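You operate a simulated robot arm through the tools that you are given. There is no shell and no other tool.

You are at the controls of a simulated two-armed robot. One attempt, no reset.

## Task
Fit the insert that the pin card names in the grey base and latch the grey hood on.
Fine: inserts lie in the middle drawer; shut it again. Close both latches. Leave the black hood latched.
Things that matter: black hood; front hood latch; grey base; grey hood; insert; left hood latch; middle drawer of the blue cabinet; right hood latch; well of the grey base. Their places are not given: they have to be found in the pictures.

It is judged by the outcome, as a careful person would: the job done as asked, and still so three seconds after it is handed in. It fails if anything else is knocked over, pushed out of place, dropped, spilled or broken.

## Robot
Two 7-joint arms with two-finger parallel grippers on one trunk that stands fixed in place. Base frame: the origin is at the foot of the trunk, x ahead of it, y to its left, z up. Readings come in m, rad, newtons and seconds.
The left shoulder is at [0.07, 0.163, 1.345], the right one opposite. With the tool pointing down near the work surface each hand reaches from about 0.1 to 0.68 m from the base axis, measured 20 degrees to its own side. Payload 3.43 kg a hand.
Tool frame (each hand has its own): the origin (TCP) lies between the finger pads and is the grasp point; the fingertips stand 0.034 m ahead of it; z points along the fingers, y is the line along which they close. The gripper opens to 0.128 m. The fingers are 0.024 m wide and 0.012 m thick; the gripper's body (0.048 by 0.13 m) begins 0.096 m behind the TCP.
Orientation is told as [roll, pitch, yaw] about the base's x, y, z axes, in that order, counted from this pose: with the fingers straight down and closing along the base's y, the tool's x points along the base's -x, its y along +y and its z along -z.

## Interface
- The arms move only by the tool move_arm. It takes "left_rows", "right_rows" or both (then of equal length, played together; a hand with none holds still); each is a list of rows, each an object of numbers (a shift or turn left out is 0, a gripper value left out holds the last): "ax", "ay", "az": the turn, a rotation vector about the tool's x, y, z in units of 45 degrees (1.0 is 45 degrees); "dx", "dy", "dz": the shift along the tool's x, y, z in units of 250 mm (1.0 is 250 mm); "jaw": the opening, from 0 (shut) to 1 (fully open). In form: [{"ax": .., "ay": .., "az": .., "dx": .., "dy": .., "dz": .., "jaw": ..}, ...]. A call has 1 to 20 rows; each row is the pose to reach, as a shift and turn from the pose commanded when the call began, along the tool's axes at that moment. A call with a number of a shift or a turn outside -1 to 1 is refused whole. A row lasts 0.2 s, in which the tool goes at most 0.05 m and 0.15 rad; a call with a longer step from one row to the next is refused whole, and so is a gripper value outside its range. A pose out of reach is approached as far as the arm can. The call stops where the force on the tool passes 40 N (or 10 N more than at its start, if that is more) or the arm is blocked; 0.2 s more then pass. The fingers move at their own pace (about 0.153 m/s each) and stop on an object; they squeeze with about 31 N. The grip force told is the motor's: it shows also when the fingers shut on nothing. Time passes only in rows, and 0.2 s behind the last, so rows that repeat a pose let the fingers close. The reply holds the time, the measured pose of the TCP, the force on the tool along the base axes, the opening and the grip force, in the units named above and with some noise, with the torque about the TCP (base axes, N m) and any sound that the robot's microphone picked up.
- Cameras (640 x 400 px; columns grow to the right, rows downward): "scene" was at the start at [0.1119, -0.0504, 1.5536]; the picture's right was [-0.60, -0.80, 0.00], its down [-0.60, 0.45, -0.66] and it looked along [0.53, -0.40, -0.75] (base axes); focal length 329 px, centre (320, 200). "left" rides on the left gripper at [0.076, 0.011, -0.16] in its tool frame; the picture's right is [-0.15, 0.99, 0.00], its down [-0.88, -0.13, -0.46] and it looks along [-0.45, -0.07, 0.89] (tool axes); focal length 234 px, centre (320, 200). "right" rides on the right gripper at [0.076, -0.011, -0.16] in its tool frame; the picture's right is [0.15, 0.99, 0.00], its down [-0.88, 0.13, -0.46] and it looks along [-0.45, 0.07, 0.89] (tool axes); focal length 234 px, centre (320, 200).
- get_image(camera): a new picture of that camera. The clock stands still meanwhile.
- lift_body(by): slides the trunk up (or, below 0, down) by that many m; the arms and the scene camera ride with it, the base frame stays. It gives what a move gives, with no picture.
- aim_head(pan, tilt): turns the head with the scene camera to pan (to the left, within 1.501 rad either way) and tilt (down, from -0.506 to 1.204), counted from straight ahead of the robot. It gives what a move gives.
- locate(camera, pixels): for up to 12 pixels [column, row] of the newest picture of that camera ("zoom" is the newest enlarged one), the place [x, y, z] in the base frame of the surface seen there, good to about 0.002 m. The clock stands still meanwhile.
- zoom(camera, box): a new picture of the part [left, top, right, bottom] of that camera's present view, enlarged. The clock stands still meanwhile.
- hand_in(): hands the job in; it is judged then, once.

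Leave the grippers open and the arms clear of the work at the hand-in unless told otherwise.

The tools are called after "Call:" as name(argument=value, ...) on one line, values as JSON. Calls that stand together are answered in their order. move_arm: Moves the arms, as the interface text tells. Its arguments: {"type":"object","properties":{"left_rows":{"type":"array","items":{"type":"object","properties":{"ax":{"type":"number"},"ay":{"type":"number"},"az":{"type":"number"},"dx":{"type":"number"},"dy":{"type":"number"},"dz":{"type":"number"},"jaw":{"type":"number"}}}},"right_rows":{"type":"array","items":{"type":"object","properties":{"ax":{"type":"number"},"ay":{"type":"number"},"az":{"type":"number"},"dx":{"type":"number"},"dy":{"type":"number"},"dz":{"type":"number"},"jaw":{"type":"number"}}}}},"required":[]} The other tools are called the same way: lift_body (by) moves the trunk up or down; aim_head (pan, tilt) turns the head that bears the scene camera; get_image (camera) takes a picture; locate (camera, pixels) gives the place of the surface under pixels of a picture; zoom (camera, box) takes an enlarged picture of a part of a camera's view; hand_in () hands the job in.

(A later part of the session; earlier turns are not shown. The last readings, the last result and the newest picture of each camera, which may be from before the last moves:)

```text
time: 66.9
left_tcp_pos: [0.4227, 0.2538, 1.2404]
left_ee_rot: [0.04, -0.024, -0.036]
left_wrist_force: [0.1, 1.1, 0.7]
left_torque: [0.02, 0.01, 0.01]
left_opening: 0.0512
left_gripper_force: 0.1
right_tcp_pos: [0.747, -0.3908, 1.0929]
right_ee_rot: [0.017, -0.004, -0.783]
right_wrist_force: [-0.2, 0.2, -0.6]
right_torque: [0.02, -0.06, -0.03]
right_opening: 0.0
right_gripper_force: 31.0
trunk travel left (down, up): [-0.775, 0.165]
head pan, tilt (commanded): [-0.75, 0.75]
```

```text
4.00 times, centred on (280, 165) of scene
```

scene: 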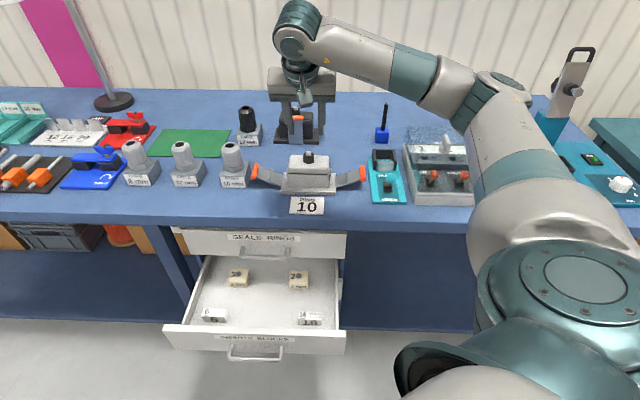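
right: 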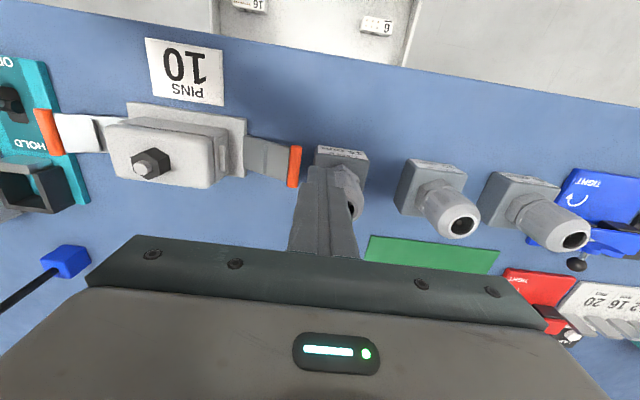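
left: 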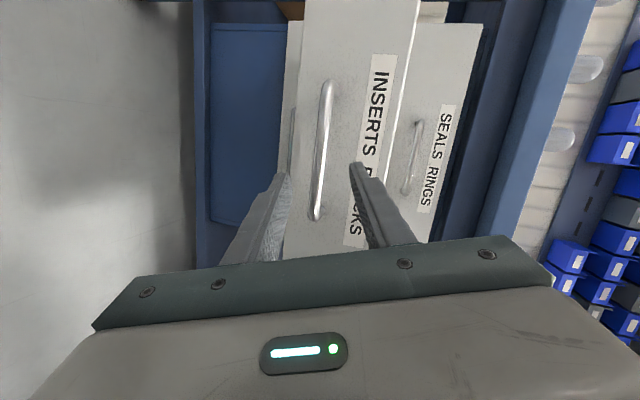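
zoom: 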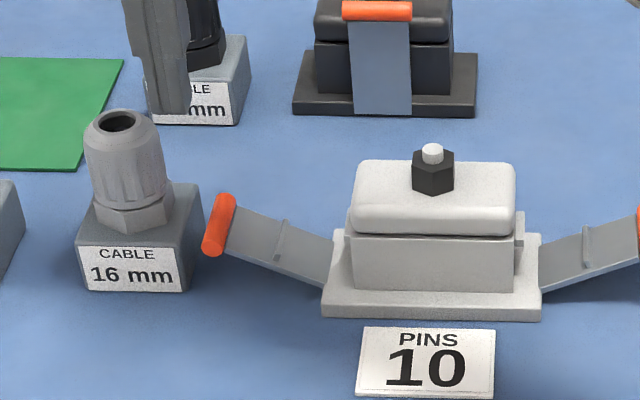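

The base did not move and the lever went back to rest. Now I'll carry the closed right hand at z≈1.09 over to the right latch's outer side, in two moves.

Call:
move_arm(right_rows=[{"ax": 0.015, "ay": -0.015, "dx": -0.02, "dy": -0.16}, {"ax": 0.015, "ay": -0.015, "dx": -0.04, "dy": -0.33}, {"ax": 0.015, "ay": -0.015, "dx": -0.06, "dy": -0.5}, {"ax": 0.015, "ay": -0.015, "dx": -0.08, "dy": -0.67}, {"ax": 0.015, "ay": -0.015, "dx": -0.1, "dy": -0.84}, {"ax": 0.015, "ay": -0.015, "dx": -0.114, "dy": -0.99}])

Call:
move_arm(right_rows=[{"dy": -0.12}, {"dy": -0.24}, {"dy": -0.34}])

Call:
zoom(camera="scene", box=[280, 100, 440, 200])

Call:
get_image(camera="right")

```text
time: 68.3
left_tcp_pos: [0.4216, 0.2547, 1.2402]
left_ee_rot: [0.042, -0.023, -0.038]
left_wrist_force: [-0.5, 0.0, 0.8]
left_torque: [0.02, -0.01, -0.05]
left_opening: 0.0511
left_gripper_force: 0.0
right_tcp_pos: [0.5945, -0.5855, 1.0891]
right_ee_rot: [0.007, -0.017, -0.782]
right_wrist_force: [-0.7, 0.0, 0.2]
right_torque: [0.0, -0.01, 0.0]
right_opening: 0.0
right_gripper_force: 31.0
trunk travel left (down, up): [-0.775, 0.165]
head pan, tilt (commanded): [-0.75, 0.75]
```

```text
time: 69.1
left_tcp_pos: [0.4241, 0.2553, 1.2398]
left_ee_rot: [0.039, -0.021, -0.036]
left_wrist_force: [-0.1, 0.7, 0.1]
left_torque: [-0.02, 0.0, -0.03]
left_opening: 0.051
left_gripper_force: 0.1
right_tcp_pos: [0.5333, -0.6459, 1.0887]
right_ee_rot: [0.005, -0.015, -0.782]
right_wrist_force: [0.2, 0.5, -0.5]
right_torque: [0.01, -0.02, -0.02]
right_opening: 0.0
right_gripper_force: 31.0
trunk travel left (down, up): [-0.775, 0.165]
head pan, tilt (commanded): [-0.75, 0.75]
```

```text
4.00 times, centred on (360, 150) of scene
```

zoom: 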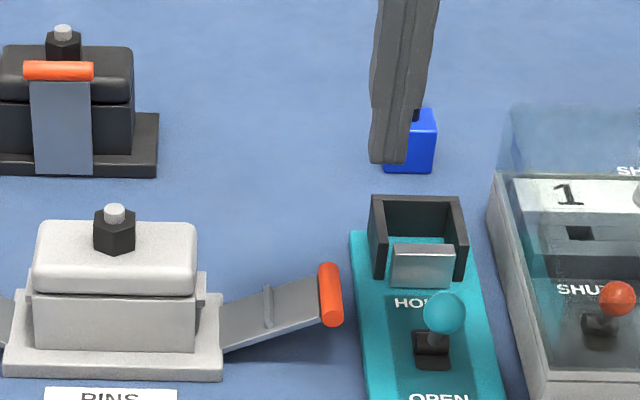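

```text
taken
```

right: 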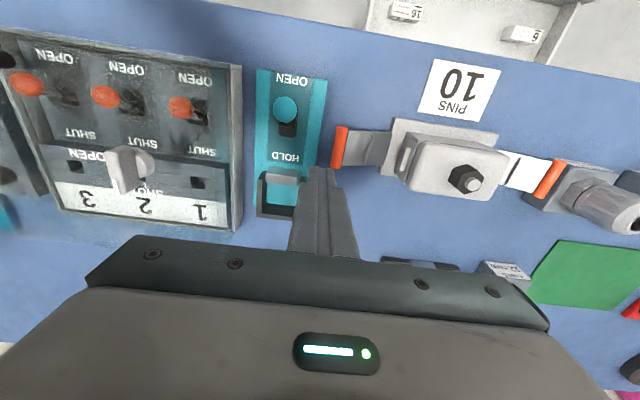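

The hand is at u=0.834, v=-0.080. I'll locate the right orange end, the ball lever and the black clamp in this wrist view to confirm the gap.

Call:
zoom(camera="right", box=[240, 80, 420, 220])

Call:
locate(camera="zoom", pixels=[[365, 170], [340, 290], [352, 230], [345, 165], [160, 90], [195, 105], [300, 160], [240, 330], [440, 240], [480, 230], [150, 110], [400, 240]])

```text
2.86 times, centred on (330, 150) of right
```

zoom: 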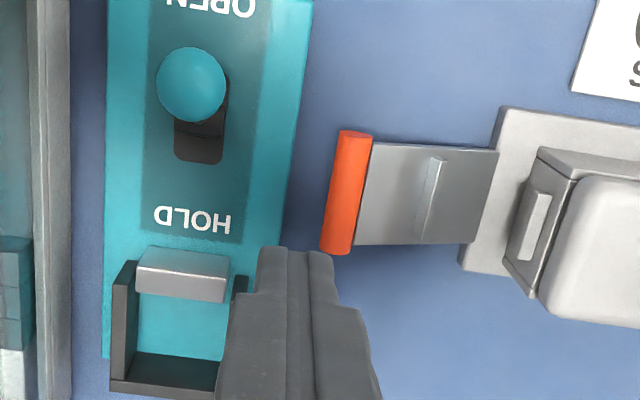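

```text
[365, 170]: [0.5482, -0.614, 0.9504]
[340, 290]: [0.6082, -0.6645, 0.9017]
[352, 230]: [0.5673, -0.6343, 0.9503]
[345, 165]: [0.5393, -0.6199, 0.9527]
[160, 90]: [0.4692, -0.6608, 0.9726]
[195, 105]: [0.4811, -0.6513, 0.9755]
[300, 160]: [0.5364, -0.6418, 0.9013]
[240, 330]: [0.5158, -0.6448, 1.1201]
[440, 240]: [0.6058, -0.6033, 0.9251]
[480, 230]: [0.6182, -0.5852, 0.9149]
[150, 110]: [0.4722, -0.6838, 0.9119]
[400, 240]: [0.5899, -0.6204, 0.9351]
```

The gap is fine (orange outer side v≈-0.060, ball at v≈-0.11 and further forward). I'll lower the closed fingers beside the orange end to tips z≈0.925.

Call:
move_arm(right_rows=[{"dy": -0.01, "dz": 0.12}, {"dy": -0.01, "dz": 0.25}, {"dy": -0.01, "dz": 0.38}, {"dy": -0.01, "dz": 0.47}, {"dy": -0.01, "dz": 0.519}])

Call:
zoom(camera="scene", box=[320, 140, 416, 200])

```text
time: 70.3
left_tcp_pos: [0.4235, 0.2549, 1.2392]
left_ee_rot: [0.039, -0.021, -0.035]
left_wrist_force: [0.2, -0.2, 0.3]
left_torque: [0.02, 0.02, -0.02]
left_opening: 0.0513
left_gripper_force: 0.0
right_tcp_pos: [0.5352, -0.6514, 0.9571]
right_ee_rot: [0.005, -0.019, -0.783]
right_wrist_force: [-0.9, 0.2, 0.2]
right_torque: [0.0, 0.01, 0.02]
right_opening: 0.0
right_gripper_force: 30.9
trunk travel left (down, up): [-0.775, 0.165]
head pan, tilt (commanded): [-0.75, 0.75]
```

```text
6.67 times, centred on (368, 170) of scene
```

zoom: 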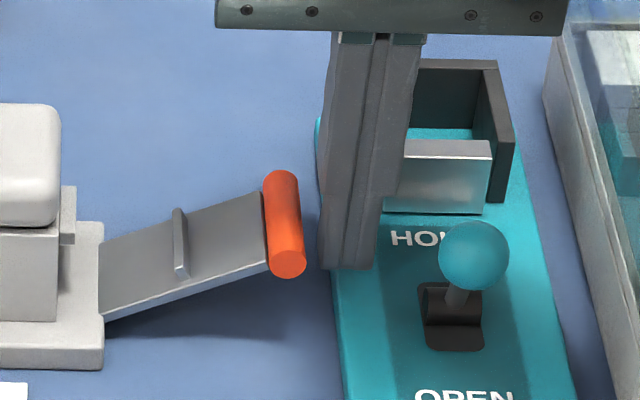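

The fingers are just outside the orange end. I'll now push along the hinge's arc (in and up) through about 35° and watch the force.

Call:
move_arm(right_rows=[{"dy": 0.032}, {"dy": 0.052}, {"dy": 0.07, "dz": -0.036}, {"dy": 0.09, "dz": -0.068}, {"dy": 0.114, "dz": -0.098}, {"dy": 0.14, "dz": -0.126}, {"dy": 0.169, "dz": -0.15}, {"dy": 0.2, "dz": -0.172}])

Call:
zoom(camera="scene", box=[270, 120, 414, 210])

```text
time: 72.1
left_tcp_pos: [0.4239, 0.2542, 1.24]
left_ee_rot: [0.04, -0.02, -0.038]
left_wrist_force: [0.6, 0.9, 0.8]
left_torque: [-0.03, 0.01, 0.0]
left_opening: 0.0513
left_gripper_force: 0.0
right_tcp_pos: [0.5693, -0.6135, 1.0021]
right_ee_rot: [0.007, -0.017, -0.783]
right_wrist_force: [0.1, 0.0, 0.4]
right_torque: [0.04, -0.04, -0.01]
right_opening: 0.0001
right_gripper_force: 31.2
trunk travel left (down, up): [-0.775, 0.165]
head pan, tilt (commanded): [-0.75, 0.75]
```

```text
4.44 times, centred on (342, 165) of scene
```

zoom: 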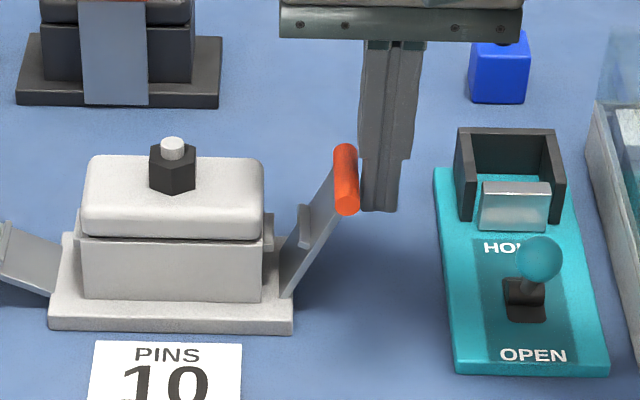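

The right lever follows nicely and is now at about 60° with almost no force. I'll carry on along the arc to nearly upright.

Call:
move_arm(right_rows=[{"dy": 0.033, "dz": -0.018}, {"dy": 0.066, "dz": -0.033}, {"dy": 0.1, "dz": -0.043}, {"dy": 0.136, "dz": -0.051}])

Call:
zoom(camera="scene", box=[270, 120, 414, 210])

```text
time: 73.1
left_tcp_pos: [0.4229, 0.2545, 1.2394]
left_ee_rot: [0.039, -0.022, -0.037]
left_wrist_force: [1.0, 0.4, -0.1]
left_torque: [0.0, 0.01, 0.0]
left_opening: 0.0513
left_gripper_force: 0.2
right_tcp_pos: [0.593, -0.5898, 1.0149]
right_ee_rot: [0.006, -0.015, -0.783]
right_wrist_force: [0.8, -0.1, 0.0]
right_torque: [-0.01, 0.02, -0.01]
right_opening: 0.0
right_gripper_force: 31.2
trunk travel left (down, up): [-0.775, 0.165]
head pan, tilt (commanded): [-0.75, 0.75]
```

```text
4.44 times, centred on (342, 165) of scene
```

zoom: 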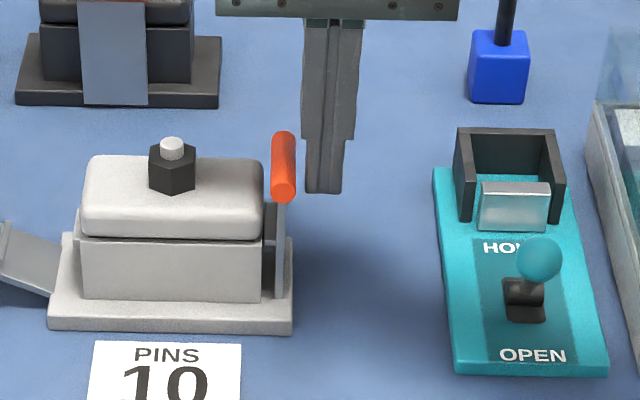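

The right lever is upright and has gone on ahead of the finger by itself. I'll zoom in to see whether its ridge has caught the hood's lug.

Call:
zoom(camera="scene", box=[310, 140, 358, 200])

Call:
get_image(camera="right")

Call:
zoom(camera="right", box=[240, 80, 440, 220])

```text
6.67 times, centred on (334, 170) of scene
```

zoom: 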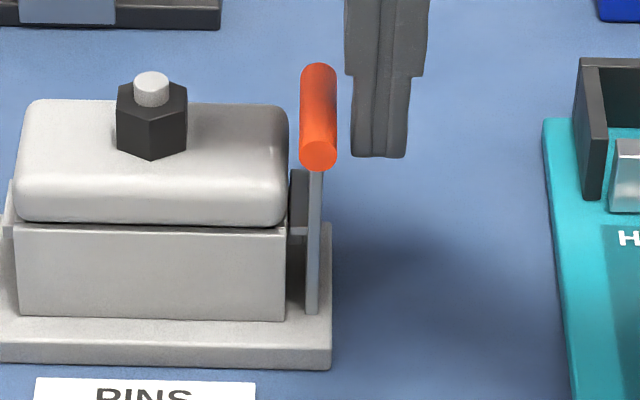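

```text
taken
```

right: 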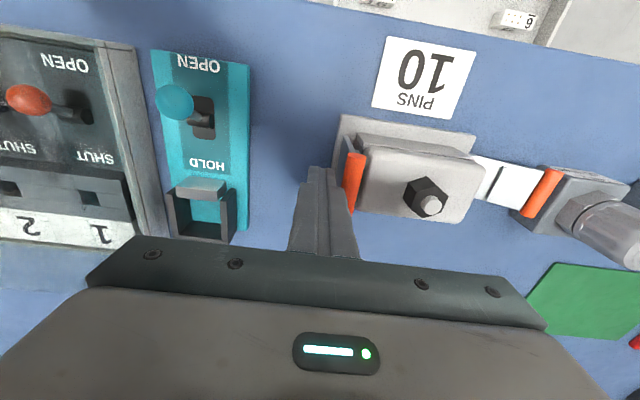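

```text
2.86 times, centred on (340, 150) of right
```

zoom: 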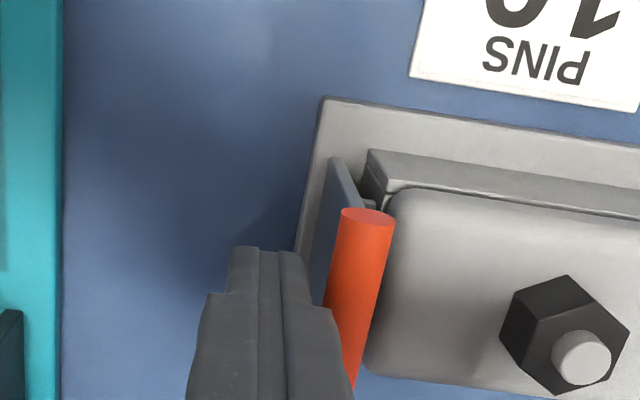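

Call:
locate(camera="zoom", pixels=[[365, 225], [350, 300], [345, 180], [335, 230], [370, 205], [380, 170]])

Call:
zoom(camera="scene", box=[338, 150, 368, 190])

```text
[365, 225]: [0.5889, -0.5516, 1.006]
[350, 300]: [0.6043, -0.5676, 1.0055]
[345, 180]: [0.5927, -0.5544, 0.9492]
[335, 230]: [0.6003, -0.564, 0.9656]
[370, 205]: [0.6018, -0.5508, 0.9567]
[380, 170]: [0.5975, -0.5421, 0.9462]
```

```text
10.00 times, centred on (353, 170) of scene
```

zoom: 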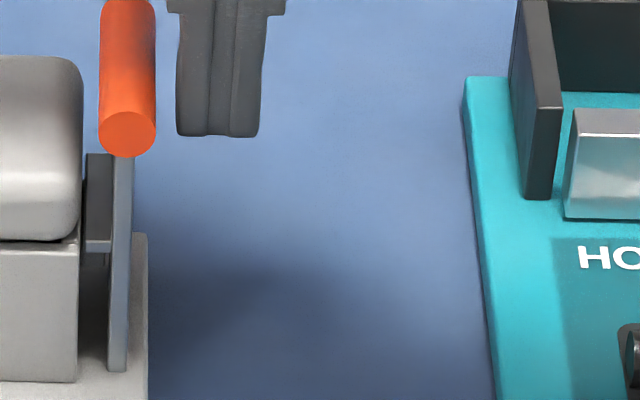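

The lever stands vertical at v≈0.026 against the hood end. I'll press it inward a little more from outside to feel whether it's against its stop (and to hear any click).

Call:
move_arm(right_rows=[{"dy": 0.012}, {"dy": 0.024}, {"dy": 0.032}, {"dy": 0.04}])

Call:
zoom(camera="scene", box=[310, 140, 358, 200])

```text
time: 74.1
left_tcp_pos: [0.4238, 0.2546, 1.2399]
left_ee_rot: [0.043, -0.021, -0.039]
left_wrist_force: [-0.3, 0.2, -0.4]
left_torque: [-0.03, -0.01, 0.01]
left_opening: 0.0515
left_gripper_force: 0.1
right_tcp_pos: [0.5978, -0.5839, 1.0145]
right_ee_rot: [0.005, -0.016, -0.785]
right_wrist_force: [-5.2, -6.9, 1.2]
right_torque: [-0.08, 0.09, 0.11]
right_opening: 0.0001
right_gripper_force: 31.4
trunk travel left (down, up): [-0.775, 0.165]
head pan, tilt (commanded): [-0.75, 0.75]
```

```text
6.67 times, centred on (334, 170) of scene
```

zoom: 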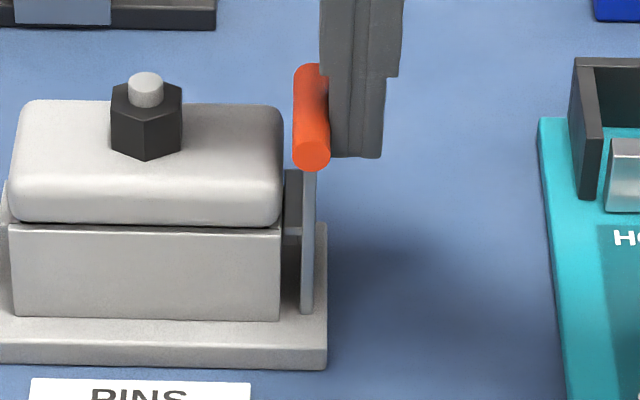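

The lever holds against about 9 N without moving, so it is at its stop. I'll press slightly harder once (about 15–20 N) in case there is a final click, then back away outward and up.

Call:
move_arm(right_rows=[{"dy": 0.006}, {"dy": 0.012}, {"dy": 0.012}])

Call:
move_arm(right_rows=[{"dy": -0.03}, {"dy": -0.08}, {"dy": -0.14}, {"dy": -0.16, "dz": -0.1}, {"dy": -0.16, "dz": -0.22}, {"dy": -0.16, "dz": -0.34}])

Call:
zoom(camera="scene", box=[250, 130, 362, 200])

Call:
get_image(camera="right")

```text
time: 74.9
left_tcp_pos: [0.4214, 0.2515, 1.2418]
left_ee_rot: [0.041, -0.024, -0.036]
left_wrist_force: [-0.8, 0.0, 0.0]
left_torque: [0.0, 0.02, 0.02]
left_opening: 0.0513
left_gripper_force: 0.1
right_tcp_pos: [0.5995, -0.5827, 1.0142]
right_ee_rot: [0.005, -0.016, -0.785]
right_wrist_force: [-18.9, -17.0, -0.1]
right_torque: [-0.29, 0.32, 0.27]
right_opening: 0.0002
right_gripper_force: 31.0
trunk travel left (down, up): [-0.775, 0.165]
head pan, tilt (commanded): [-0.75, 0.75]
```

```text
time: 76.3
left_tcp_pos: [0.4227, 0.255, 1.2398]
left_ee_rot: [0.041, -0.021, -0.037]
left_wrist_force: [-0.2, 0.1, 0.0]
left_torque: [0.03, -0.01, 0.01]
left_opening: 0.0512
left_gripper_force: 0.0
right_tcp_pos: [0.5711, -0.606, 1.1002]
right_ee_rot: [0.007, -0.015, -0.782]
right_wrist_force: [-1.0, 0.3, -0.5]
right_torque: [0.0, -0.03, 0.02]
right_opening: 0.0
right_gripper_force: 31.1
trunk travel left (down, up): [-0.775, 0.165]
head pan, tilt (commanded): [-0.75, 0.75]
```

```text
5.71 times, centred on (306, 165) of scene
```

zoom: 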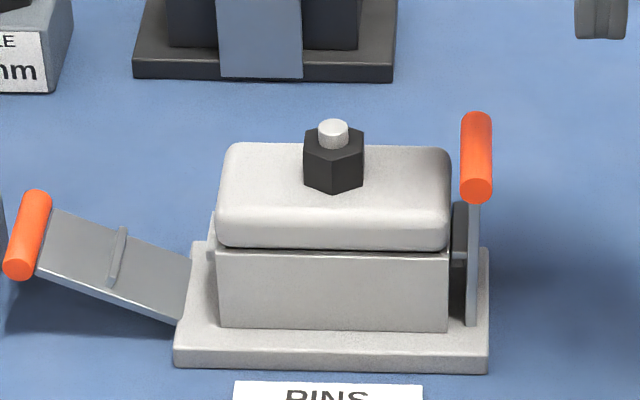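

```text
taken
```

right: 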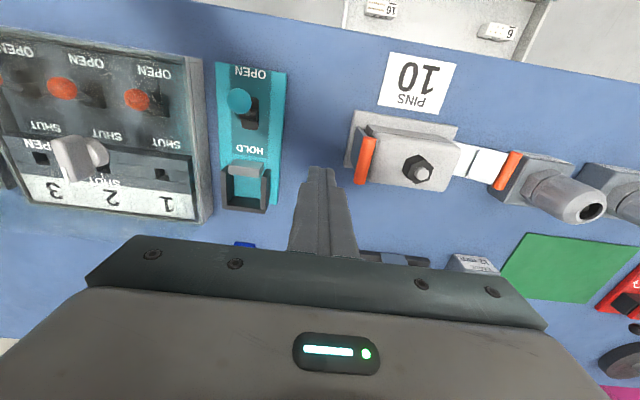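

The right latch is closed: it held 25 N without moving and stays upright by itself. The hood is still centred. For the left latch I'll do the same thing — start with the tips just above the cable block and follow the arc upward from the outset. First I go back above the left side.

Call:
move_arm(right_rows=[{"ax": 0.008, "ay": 0.019, "dx": 0.016, "dy": 0.17}, {"ax": 0.008, "ay": 0.019, "dx": 0.032, "dy": 0.34}, {"ax": 0.008, "ay": 0.019, "dx": 0.048, "dy": 0.51}, {"ax": 0.008, "ay": 0.019, "dx": 0.064, "dy": 0.68}, {"ax": 0.008, "ay": 0.019, "dx": 0.08, "dy": 0.84}, {"ax": 0.008, "ay": 0.019, "dx": 0.097, "dy": 0.98}])

Call:
move_arm(right_rows=[{"dy": 0.08}, {"dy": 0.16}, {"dy": 0.193}])

Call:
get_image(camera="right")

Call:
zoom(camera="right", box=[240, 110, 400, 230])

```text
time: 77.7
left_tcp_pos: [0.425, 0.2557, 1.2394]
left_ee_rot: [0.038, -0.021, -0.038]
left_wrist_force: [-0.3, 0.0, 0.4]
left_torque: [-0.02, 0.03, 0.05]
left_opening: 0.0512
left_gripper_force: 0.0
right_tcp_pos: [0.7302, -0.415, 1.1003]
right_ee_rot: [-0.002, -0.003, -0.783]
right_wrist_force: [-0.4, -0.2, -0.4]
right_torque: [0.02, 0.03, 0.03]
right_opening: 0.0
right_gripper_force: 30.7
trunk travel left (down, up): [-0.775, 0.165]
head pan, tilt (commanded): [-0.75, 0.75]
```

```text
time: 78.5
left_tcp_pos: [0.4232, 0.2529, 1.2398]
left_ee_rot: [0.04, -0.021, -0.035]
left_wrist_force: [-0.7, -0.7, -0.7]
left_torque: [0.01, -0.02, -0.05]
left_opening: 0.0512
left_gripper_force: 0.1
right_tcp_pos: [0.7641, -0.3839, 1.1001]
right_ee_rot: [0.0, -0.002, -0.784]
right_wrist_force: [0.6, -0.5, -0.8]
right_torque: [-0.05, -0.05, 0.04]
right_opening: 0.0
right_gripper_force: 31.9
trunk travel left (down, up): [-0.775, 0.165]
head pan, tilt (commanded): [-0.75, 0.75]
```

```text
taken
```

right: 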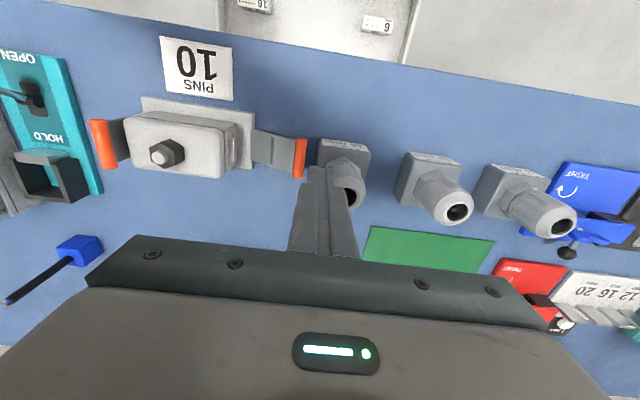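

```text
3.33 times, centred on (320, 170) of right
```

zoom: 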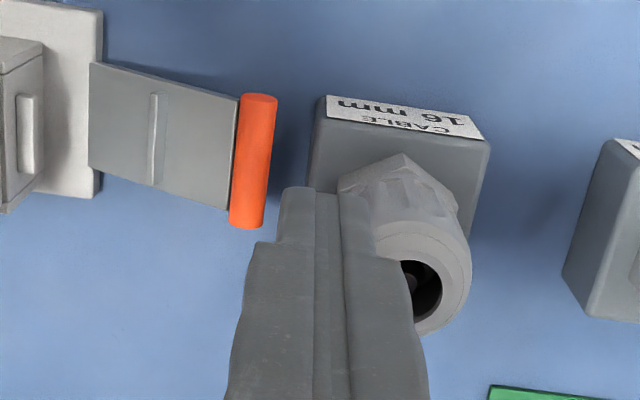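

The hand is at u=0.812, v=0.269. I'll locate the orange end and the block top once more from here.

Call:
locate(camera="zoom", pixels=[[256, 110], [250, 170], [242, 215], [265, 150], [322, 140], [325, 115], [480, 155], [370, 155], [150, 130], [110, 110], [312, 170], [400, 190]])

```text
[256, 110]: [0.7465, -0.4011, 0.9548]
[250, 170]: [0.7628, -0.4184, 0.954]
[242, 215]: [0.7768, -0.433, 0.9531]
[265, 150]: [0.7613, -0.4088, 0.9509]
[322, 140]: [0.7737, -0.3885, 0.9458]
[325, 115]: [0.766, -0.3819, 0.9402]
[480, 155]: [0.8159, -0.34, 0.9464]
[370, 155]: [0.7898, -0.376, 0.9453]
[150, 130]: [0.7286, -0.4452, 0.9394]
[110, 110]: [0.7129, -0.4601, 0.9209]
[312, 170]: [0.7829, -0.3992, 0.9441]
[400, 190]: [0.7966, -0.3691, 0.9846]
```

The orange end's centre is only about z=0.948, so from above the block top I could barely catch its side. Instead I'll lift the lever from underneath at its front edge, with the closed fingers tilted 50° forward. First I draw the hand back and start tilting it at a safe height.

Call:
move_arm(right_rows=[{"ay": -0.1, "dx": 0.09, "dy": -0.025}, {"ay": -0.2, "dx": 0.18, "dy": -0.05}, {"ay": -0.3, "dx": 0.27, "dy": -0.075}, {"ay": -0.4, "dx": 0.36, "dy": -0.1}, {"ay": -0.5, "dx": 0.44, "dy": -0.124}, {"ay": -0.6, "dx": 0.448, "dy": -0.124}])

Call:
move_arm(right_rows=[{"ay": -0.13}, {"ay": -0.26}, {"ay": -0.39}, {"ay": -0.511}])

Call:
get_image(camera="scene")

Call:
get_image(camera="right")

```text
time: 79.9
left_tcp_pos: [0.4237, 0.255, 1.2388]
left_ee_rot: [0.041, -0.022, -0.037]
left_wrist_force: [0.2, 0.0, -0.3]
left_torque: [0.02, 0.01, 0.02]
left_opening: 0.0513
left_gripper_force: 0.1
right_tcp_pos: [0.6617, -0.3247, 1.1007]
right_ee_rot: [-0.001, -0.473, -0.783]
right_wrist_force: [0.5, 0.4, -0.1]
right_torque: [0.01, -0.02, -0.04]
right_opening: 0.0002
right_gripper_force: 31.0
trunk travel left (down, up): [-0.775, 0.165]
head pan, tilt (commanded): [-0.75, 0.75]
```

```text
time: 80.9
left_tcp_pos: [0.4236, 0.2549, 1.2407]
left_ee_rot: [0.04, -0.021, -0.037]
left_wrist_force: [0.3, -0.6, 0.1]
left_torque: [0.01, 0.01, 0.01]
left_opening: 0.0513
left_gripper_force: 0.0
right_tcp_pos: [0.6623, -0.3255, 1.101]
right_ee_rot: [0.001, -0.875, -0.783]
right_wrist_force: [0.7, 0.8, 0.0]
right_torque: [0.02, -0.04, 0.02]
right_opening: 0.0
right_gripper_force: 30.4
trunk travel left (down, up): [-0.775, 0.165]
head pan, tilt (commanded): [-0.75, 0.75]
```

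```text
taken
```

scene: 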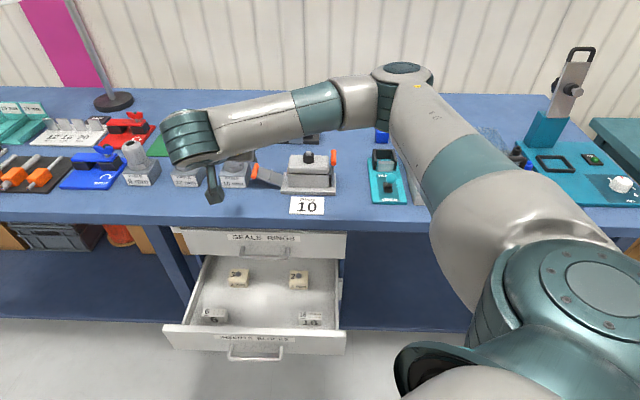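

```text
taken
```

right: 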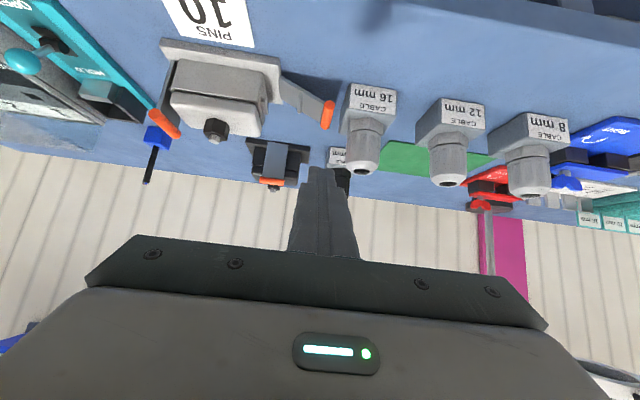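

The tilt works. I'll bring the closed fingertips down in front of the left lever (TCP u≈0.745, z≈0.945), still 25 mm short of it, and look.

Call:
move_arm(right_rows=[{"dx": 0.075, "dz": 0.11}, {"dx": 0.15, "dz": 0.22}, {"dx": 0.225, "dz": 0.33}, {"dx": 0.3, "dz": 0.44}, {"dx": 0.36, "dz": 0.54}])

Call:
zoom(camera="scene", box=[200, 120, 360, 220])

Call:
zoom(camera="right", box=[200, 80, 440, 230])

```text
time: 82.1
left_tcp_pos: [0.4241, 0.2539, 1.2403]
left_ee_rot: [0.04, -0.02, -0.035]
left_wrist_force: [0.3, 0.7, 0.6]
left_torque: [0.0, 0.02, -0.01]
left_opening: 0.0512
left_gripper_force: 0.1
right_tcp_pos: [0.6952, -0.359, 0.9428]
right_ee_rot: [0.001, -0.872, -0.782]
right_wrist_force: [-0.2, 0.1, -0.8]
right_torque: [-0.02, -0.01, -0.02]
right_opening: 0.0001
right_gripper_force: 31.1
trunk travel left (down, up): [-0.775, 0.165]
head pan, tilt (commanded): [-0.75, 0.75]
```

```text
4.00 times, centred on (280, 170) of scene
```

zoom: 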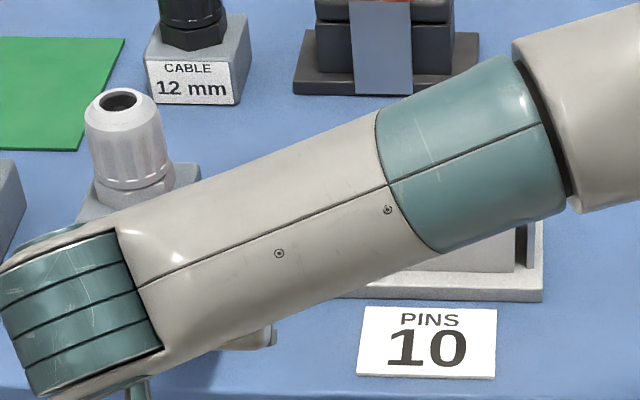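

```text
2.67 times, centred on (320, 155) of right
```

zoom: 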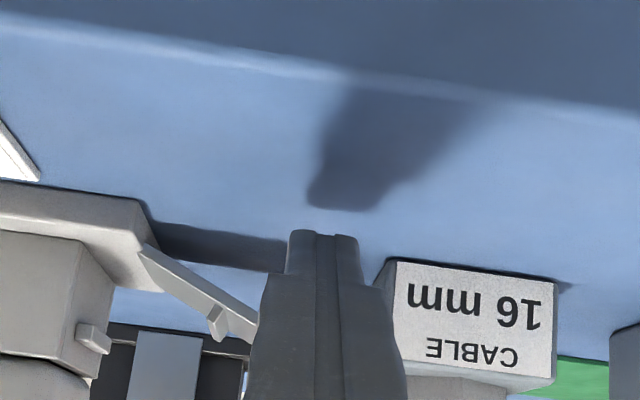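

The fingertips are in front of the lever's outer end, beside the cable block. The forearm hides the scene view, so I'll check how far it is from the hood, and find the lever in the wrist view.

Call:
locate(camera="zoom", pixels=[[170, 270], [220, 310], [245, 325], [320, 240], [300, 235], [345, 240], [390, 265], [145, 250], [255, 345], [400, 350]])

Call:
get_image(camera="scene")

Call:
locate(camera="scene", pixels=[[300, 170], [340, 155], [380, 150], [370, 170], [270, 185], [400, 130], [320, 180], [230, 200]])

```text
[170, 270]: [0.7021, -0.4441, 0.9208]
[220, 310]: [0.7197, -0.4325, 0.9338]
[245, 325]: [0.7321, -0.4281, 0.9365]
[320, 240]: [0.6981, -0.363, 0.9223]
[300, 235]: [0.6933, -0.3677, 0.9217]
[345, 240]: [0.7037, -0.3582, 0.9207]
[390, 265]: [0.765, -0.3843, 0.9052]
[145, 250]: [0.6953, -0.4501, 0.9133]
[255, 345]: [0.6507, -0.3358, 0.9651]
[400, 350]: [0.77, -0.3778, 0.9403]
```

```text
taken
```

scene: 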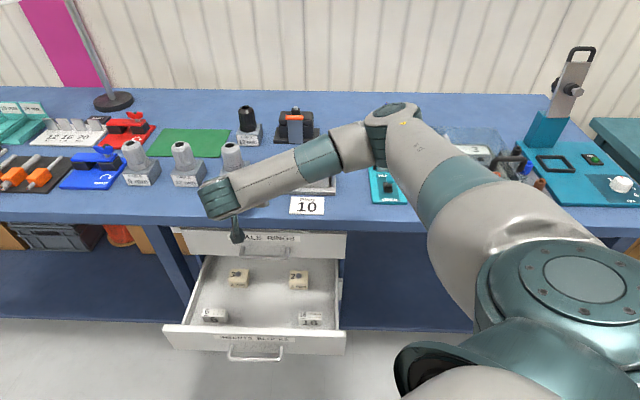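

```text
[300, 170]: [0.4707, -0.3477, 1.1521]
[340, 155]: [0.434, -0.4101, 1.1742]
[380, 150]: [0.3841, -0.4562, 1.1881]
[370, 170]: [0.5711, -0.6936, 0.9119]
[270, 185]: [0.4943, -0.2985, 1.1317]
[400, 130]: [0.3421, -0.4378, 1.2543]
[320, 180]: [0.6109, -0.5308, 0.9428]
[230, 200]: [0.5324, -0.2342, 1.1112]
```

The forearm is well in front of the hood. The lever's surface rises at about 26° from a hinge near v≈0.167; its underside near the orange end is at z≈0.938. I'll lower 7 mm and slide the fingertips about 10 mm under the lever's front edge.

Call:
move_arm(right_rows=[{"dx": 0.022, "dz": 0.018}, {"dx": -0.005, "dy": 0.003, "dz": 0.05}, {"dx": -0.032, "dy": 0.003, "dz": 0.083}, {"dx": -0.059, "dy": 0.003, "dz": 0.115}, {"dx": -0.0855, "dy": 0.003, "dz": 0.1466}])

Call:
zoom(camera="right", box=[200, 80, 440, 230])

```text
time: 83.3
left_tcp_pos: [0.4239, 0.2551, 1.2395]
left_ee_rot: [0.039, -0.021, -0.036]
left_wrist_force: [1.0, 0.3, 1.1]
left_torque: [0.02, 0.0, 0.0]
left_opening: 0.0512
left_gripper_force: 0.0
right_tcp_pos: [0.7255, -0.3878, 0.9366]
right_ee_rot: [-0.002, -0.875, -0.785]
right_wrist_force: [0.2, 0.3, -0.3]
right_torque: [0.03, 0.02, 0.06]
right_opening: 0.0001
right_gripper_force: 31.2
trunk travel left (down, up): [-0.775, 0.165]
head pan, tilt (commanded): [-0.75, 0.75]
```

```text
2.67 times, centred on (320, 155) of right
```

zoom: 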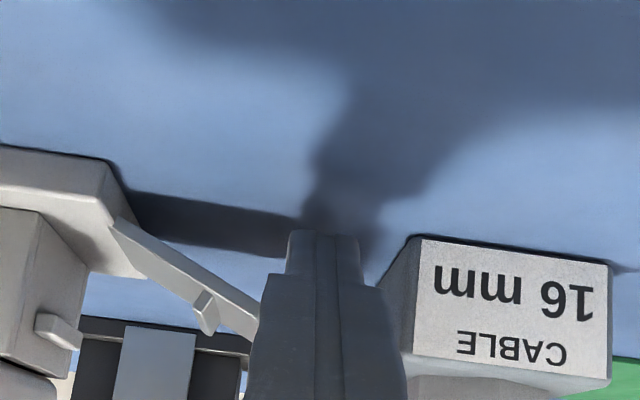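

No contact yet; the fingertips are under the lever. I'll lift it along its arc (up, then in) through about 30° and watch the force.

Call:
move_arm(right_rows=[{"dx": -0.0135, "dz": -0.0113}, {"dx": -0.0248, "dz": -0.0208}, {"dx": -0.0435, "dy": -0.0144, "dz": -0.0365}, {"dx": -0.0616, "dy": -0.0312, "dz": -0.0517}, {"dx": -0.0775, "dy": -0.0504, "dz": -0.0651}, {"dx": -0.0922, "dy": -0.0716, "dz": -0.0774}, {"dx": -0.1054, "dy": -0.0944, "dz": -0.0885}])

Call:
zoom(camera="right", box=[160, 80, 440, 255])

Call:
zoom(camera="scene", box=[200, 120, 360, 220])

```text
time: 84.9
left_tcp_pos: [0.4233, 0.254, 1.2403]
left_ee_rot: [0.04, -0.019, -0.037]
left_wrist_force: [0.0, 0.1, -0.4]
left_torque: [-0.01, 0.02, -0.02]
left_opening: 0.0511
left_gripper_force: 0.1
right_tcp_pos: [0.707, -0.4046, 0.9727]
right_ee_rot: [0.0, -0.875, -0.784]
right_wrist_force: [-0.5, 1.3, -0.5]
right_torque: [-0.03, -0.03, 0.01]
right_opening: 0.0
right_gripper_force: 30.7
trunk travel left (down, up): [-0.775, 0.165]
head pan, tilt (commanded): [-0.75, 0.75]
```

```text
2.29 times, centred on (300, 168) of right
```

zoom: 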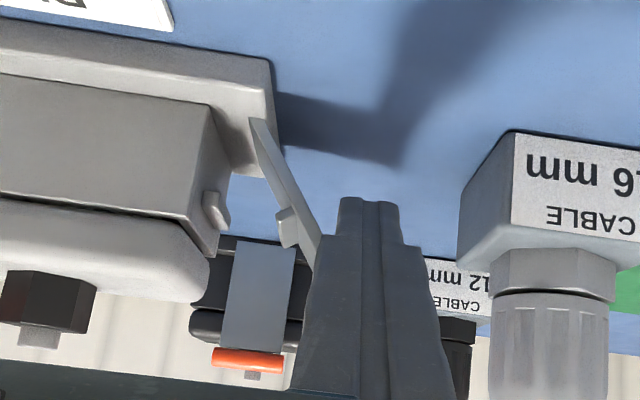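

```text
4.00 times, centred on (280, 170) of scene
```

zoom: 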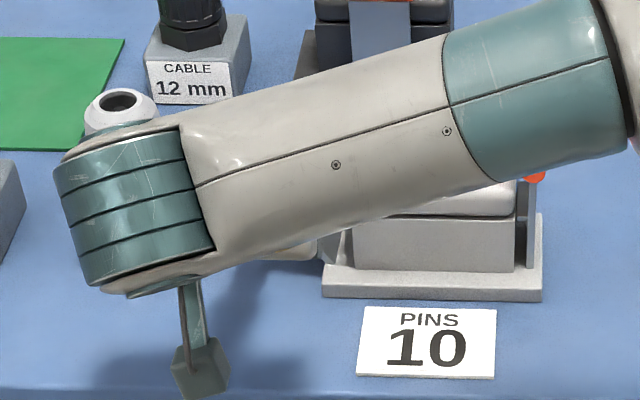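

The lever is up to about 55–60° in the wrist view, with hardly any force. I'll continue along the arc to nearly upright.

Call:
move_arm(right_rows=[{"dx": -0.0107, "dy": -0.0248, "dz": -0.009}, {"dx": -0.0196, "dy": -0.0504, "dz": -0.0165}, {"dx": -0.0267, "dy": -0.078, "dz": -0.0224}, {"dx": -0.0313, "dy": -0.1056, "dz": -0.0262}, {"dx": -0.0334, "dy": -0.134, "dz": -0.028}])

Call:
zoom(camera="right", box=[160, 80, 440, 255])

```text
time: 86.1
left_tcp_pos: [0.4231, 0.255, 1.24]
left_ee_rot: [0.042, -0.022, -0.036]
left_wrist_force: [-1.1, -0.9, 0.5]
left_torque: [-0.02, 0.02, 0.0]
left_opening: 0.0513
left_gripper_force: 0.1
right_tcp_pos: [0.6832, -0.4275, 0.9833]
right_ee_rot: [-0.001, -0.875, -0.785]
right_wrist_force: [1.4, -0.4, 0.0]
right_torque: [0.01, 0.0, -0.02]
right_opening: 0.0001
right_gripper_force: 30.5
trunk travel left (down, up): [-0.775, 0.165]
head pan, tilt (commanded): [-0.75, 0.75]
```

```text
2.29 times, centred on (300, 168) of right
```

zoom: 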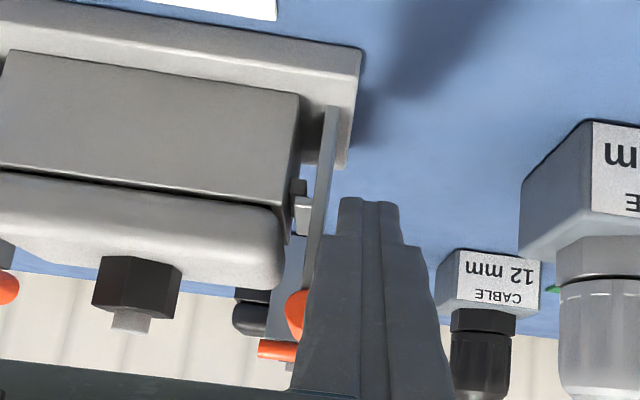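

The left lever is now upright next to the hood. I'll press it inward a bit more to feel its stop.

Call:
move_arm(right_rows=[{"dy": -0.012}, {"dy": -0.024}, {"dy": -0.036}, {"dy": -0.044}])

Call:
zoom(camera="right", box=[160, 80, 440, 255])

```text
time: 87.1
left_tcp_pos: [0.424, 0.2562, 1.2392]
left_ee_rot: [0.04, -0.018, -0.037]
left_wrist_force: [0.2, 0.5, 0.3]
left_torque: [0.02, 0.0, 0.03]
left_opening: 0.0513
left_gripper_force: 0.0
right_tcp_pos: [0.6782, -0.4323, 0.9828]
right_ee_rot: [0.001, -0.874, -0.779]
right_wrist_force: [13.5, 9.7, 0.5]
right_torque: [0.26, -0.31, 0.49]
right_opening: 0.0
right_gripper_force: 30.6
trunk travel left (down, up): [-0.775, 0.165]
head pan, tilt (commanded): [-0.75, 0.75]
```

```text
2.29 times, centred on (300, 168) of right
```

zoom: 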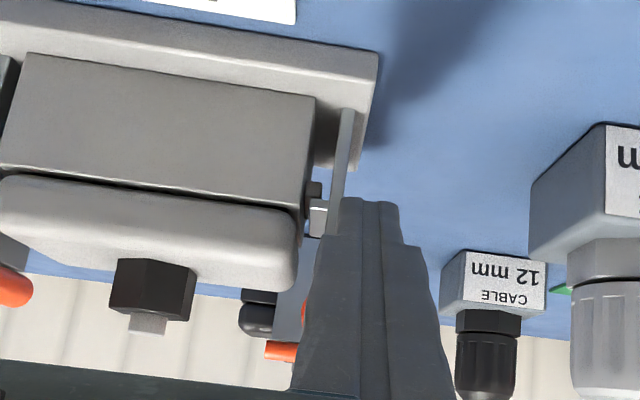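

It pushes back with 17 N, so the left lever is against its stop as well. I'll move off outward, then withdraw back and up, and check both latches.

Call:
move_arm(right_rows=[{"dy": 0.03}, {"dy": 0.09}, {"dy": 0.1, "dz": -0.12}, {"dy": 0.1, "dz": -0.28}, {"dy": 0.1, "dz": -0.44}, {"dy": 0.1, "dz": -0.6}])

Call:
get_image(camera="scene")

Call:
zoom(camera="right", box=[100, 20, 420, 220])

```text
time: 88.5
left_tcp_pos: [0.4236, 0.2555, 1.2409]
left_ee_rot: [0.04, -0.023, -0.035]
left_wrist_force: [0.5, 1.3, 0.8]
left_torque: [-0.03, -0.02, 0.0]
left_opening: 0.0511
left_gripper_force: 0.1
right_tcp_pos: [0.6113, -0.3355, 1.0793]
right_ee_rot: [-0.002, -0.875, -0.784]
right_wrist_force: [0.0, -0.1, -0.5]
right_torque: [0.03, 0.0, 0.01]
right_opening: 0.0003
right_gripper_force: 30.6
trunk travel left (down, up): [-0.775, 0.165]
head pan, tilt (commanded): [-0.75, 0.75]
```

```text
taken
```

scene: 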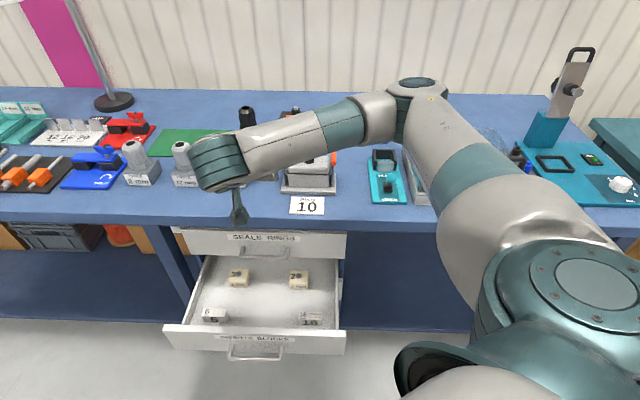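

```text
2.00 times, centred on (260, 120) of right
```

zoom: 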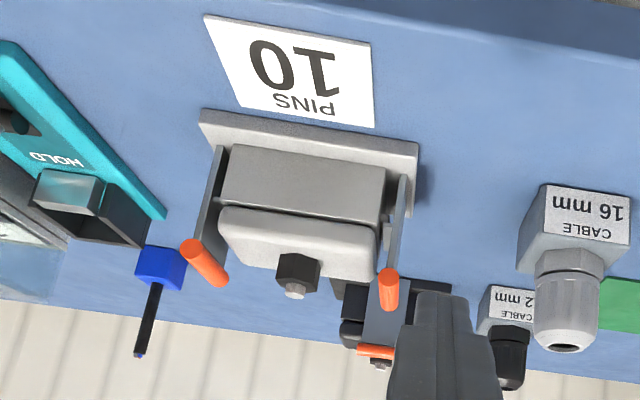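

Both levers stand upright and the hands are off. The last job is shutting the middle drawer. I'll use the right hand's closed fingertips, still tilted, on the drawer front above the handle. First I bring the hand back and down in front of the drawer front (u≈0.44, v≈0.22, z≈1.0).

Call:
move_arm(right_rows=[{"dx": 0.14, "dy": 0.018, "dz": -0.09}, {"dx": 0.28, "dy": 0.036, "dz": -0.18}, {"dx": 0.42, "dy": 0.055, "dz": -0.27}, {"dx": 0.56, "dy": 0.075, "dz": -0.36}, {"dx": 0.7, "dy": 0.095, "dz": -0.44}, {"dx": 0.83, "dy": 0.112, "dz": -0.5}])

Call:
aim_head(pan=-0.75, tilt=0.9)

Call:
get_image(camera="scene")

Call:
get_image(camera="right")

```text
time: 89.9
left_tcp_pos: [0.424, 0.2564, 1.2398]
left_ee_rot: [0.037, -0.022, -0.038]
left_wrist_force: [-0.2, -0.1, -0.2]
left_torque: [-0.03, -0.02, -0.01]
left_opening: 0.0509
left_gripper_force: 0.0
right_tcp_pos: [0.4703, -0.1541, 1.0]
right_ee_rot: [-0.002, -0.875, -0.783]
right_wrist_force: [0.8, 0.4, -0.5]
right_torque: [0.01, -0.02, -0.05]
right_opening: 0.0
right_gripper_force: 31.2
trunk travel left (down, up): [-0.775, 0.165]
head pan, tilt (commanded): [-0.75, 0.75]
```

```text
time: 90.6
left_tcp_pos: [0.4236, 0.2542, 1.2403]
left_ee_rot: [0.04, -0.02, -0.036]
left_wrist_force: [0.2, -0.6, 0.6]
left_torque: [0.03, 0.01, -0.01]
left_opening: 0.051
left_gripper_force: 0.0
right_tcp_pos: [0.4704, -0.1545, 1.0]
right_ee_rot: [0.001, -0.874, -0.783]
right_wrist_force: [1.1, 0.6, -1.1]
right_torque: [-0.02, 0.0, -0.01]
right_opening: 0.0002
right_gripper_force: 30.5
trunk travel left (down, up): [-0.775, 0.165]
head pan, tilt (commanded): [-0.75, 0.901]
```

```text
taken
```

scene: 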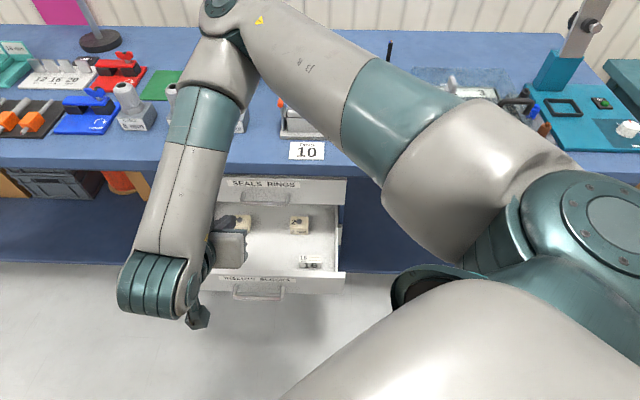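

```text
taken
```

right: 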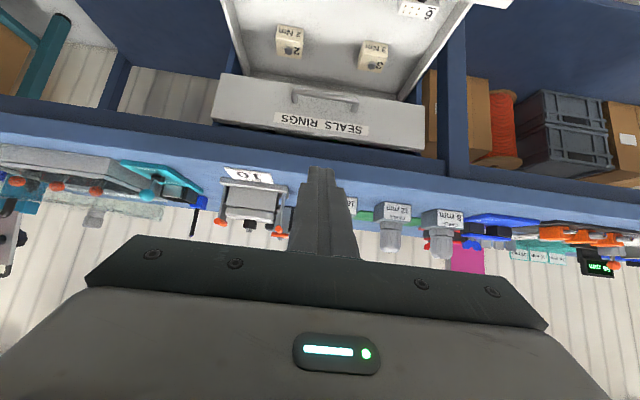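

The hand is at u=0.442, v=0.223. The elbow has swung up over the bench, so I'll check how high it is before going down.

Call:
locate(camera="scene", pixels=[[225, 40], [215, 10], [250, 60], [200, 120], [260, 20], [190, 200], [320, 60], [160, 280]])

```text
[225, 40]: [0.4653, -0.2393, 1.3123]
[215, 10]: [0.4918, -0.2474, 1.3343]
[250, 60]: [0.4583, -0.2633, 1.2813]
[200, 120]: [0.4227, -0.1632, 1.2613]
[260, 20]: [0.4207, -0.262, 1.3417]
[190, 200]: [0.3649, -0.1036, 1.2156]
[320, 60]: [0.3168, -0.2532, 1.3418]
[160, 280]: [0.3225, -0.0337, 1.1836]
```

The elbow is at about u=0.51, z=1.30, in front of the bench. I'll descend in two stages, looking in between.

Call:
move_arm(right_rows=[{"dx": 0.123, "dz": 0.103}, {"dx": 0.245, "dz": 0.206}, {"dx": 0.368, "dz": 0.309}, {"dx": 0.49, "dz": 0.411}, {"dx": 0.613, "dz": 0.514}])

Call:
get_image(camera="scene")

Call:
get_image(camera="right")

```text
time: 91.8
left_tcp_pos: [0.4247, 0.2538, 1.2398]
left_ee_rot: [0.041, -0.021, -0.039]
left_wrist_force: [0.2, -0.2, 0.7]
left_torque: [0.02, 0.0, -0.01]
left_opening: 0.0514
left_gripper_force: 0.0
right_tcp_pos: [0.4704, -0.1552, 0.7988]
right_ee_rot: [-0.001, -0.876, -0.785]
right_wrist_force: [0.0, -0.3, -0.2]
right_torque: [0.01, 0.03, -0.01]
right_opening: 0.0
right_gripper_force: 30.7
trunk travel left (down, up): [-0.775, 0.165]
head pan, tilt (commanded): [-0.75, 0.901]
```

```text
taken
```

scene: 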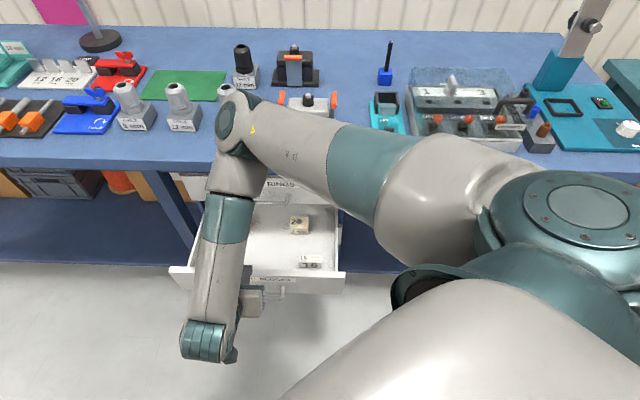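

```text
taken
```

right: 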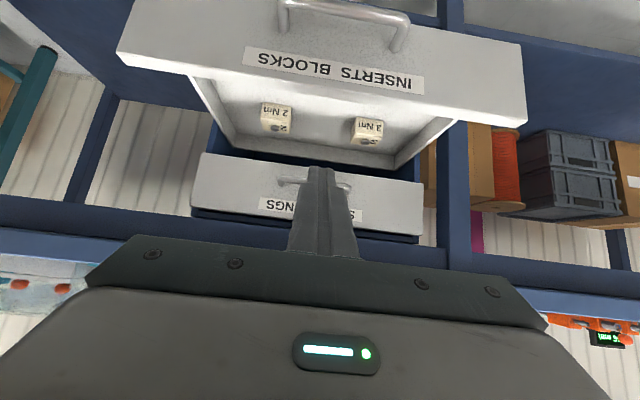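

Call:
locate(camera="scene", pixels=[[235, 110], [230, 125], [255, 105], [245, 150], [240, 180], [220, 250], [290, 140], [225, 140]])

```text
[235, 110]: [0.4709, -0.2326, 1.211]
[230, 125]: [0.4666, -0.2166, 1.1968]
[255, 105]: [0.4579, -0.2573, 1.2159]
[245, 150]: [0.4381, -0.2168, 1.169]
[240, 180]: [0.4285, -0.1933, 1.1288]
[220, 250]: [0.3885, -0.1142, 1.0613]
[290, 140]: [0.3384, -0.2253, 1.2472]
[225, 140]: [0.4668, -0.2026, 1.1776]
```

The elbow stays at u≈0.50, clear. I'll go down the remaining 0.153 m in front of the drawer face, above the handle.

Call:
move_arm(right_rows=[{"dx": 0.12, "dz": 0.1}, {"dx": 0.24, "dz": 0.2}, {"dx": 0.36, "dz": 0.3}, {"dx": 0.469, "dz": 0.3935}])

Call:
get_image(camera="right")

Call:
zoom(camera="scene", box=[150, 150, 390, 300])

```text
time: 92.8
left_tcp_pos: [0.4244, 0.2552, 1.2405]
left_ee_rot: [0.04, -0.021, -0.037]
left_wrist_force: [-0.5, -0.2, 0.0]
left_torque: [-0.01, 0.02, -0.01]
left_opening: 0.0512
left_gripper_force: 0.0
right_tcp_pos: [0.471, -0.1556, 0.6458]
right_ee_rot: [0.001, -0.875, -0.784]
right_wrist_force: [-0.2, 0.0, 0.7]
right_torque: [-0.01, 0.01, 0.01]
right_opening: 0.0
right_gripper_force: 31.2
trunk travel left (down, up): [-0.775, 0.165]
head pan, tilt (commanded): [-0.75, 0.901]
```

```text
taken
```

right: 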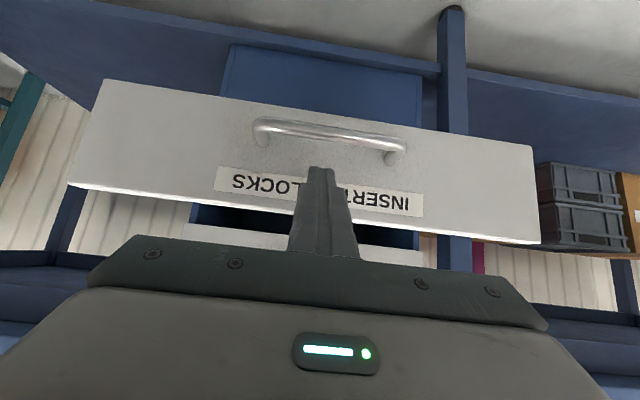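

```text
2.67 times, centred on (270, 225) of scene
```

zoom: 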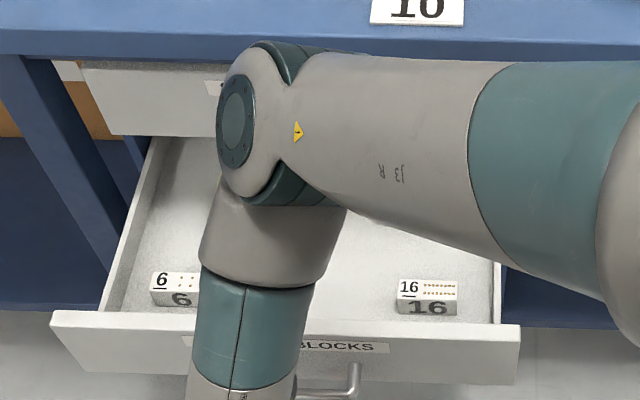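

The tips are in front of the label, above the handle, no contact. I'll check the elbow's position now since the arm will move forward.

Call:
locate(camera="zoom", pixels=[[240, 110], [270, 60], [310, 70], [290, 180], [400, 100], [250, 300], [220, 90], [480, 150]])

```text
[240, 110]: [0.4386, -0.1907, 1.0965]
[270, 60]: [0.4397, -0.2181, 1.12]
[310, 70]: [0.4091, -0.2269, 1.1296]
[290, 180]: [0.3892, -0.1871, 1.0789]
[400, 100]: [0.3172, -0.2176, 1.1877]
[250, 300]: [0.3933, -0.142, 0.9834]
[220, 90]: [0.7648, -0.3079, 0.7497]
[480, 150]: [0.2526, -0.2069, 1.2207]
```

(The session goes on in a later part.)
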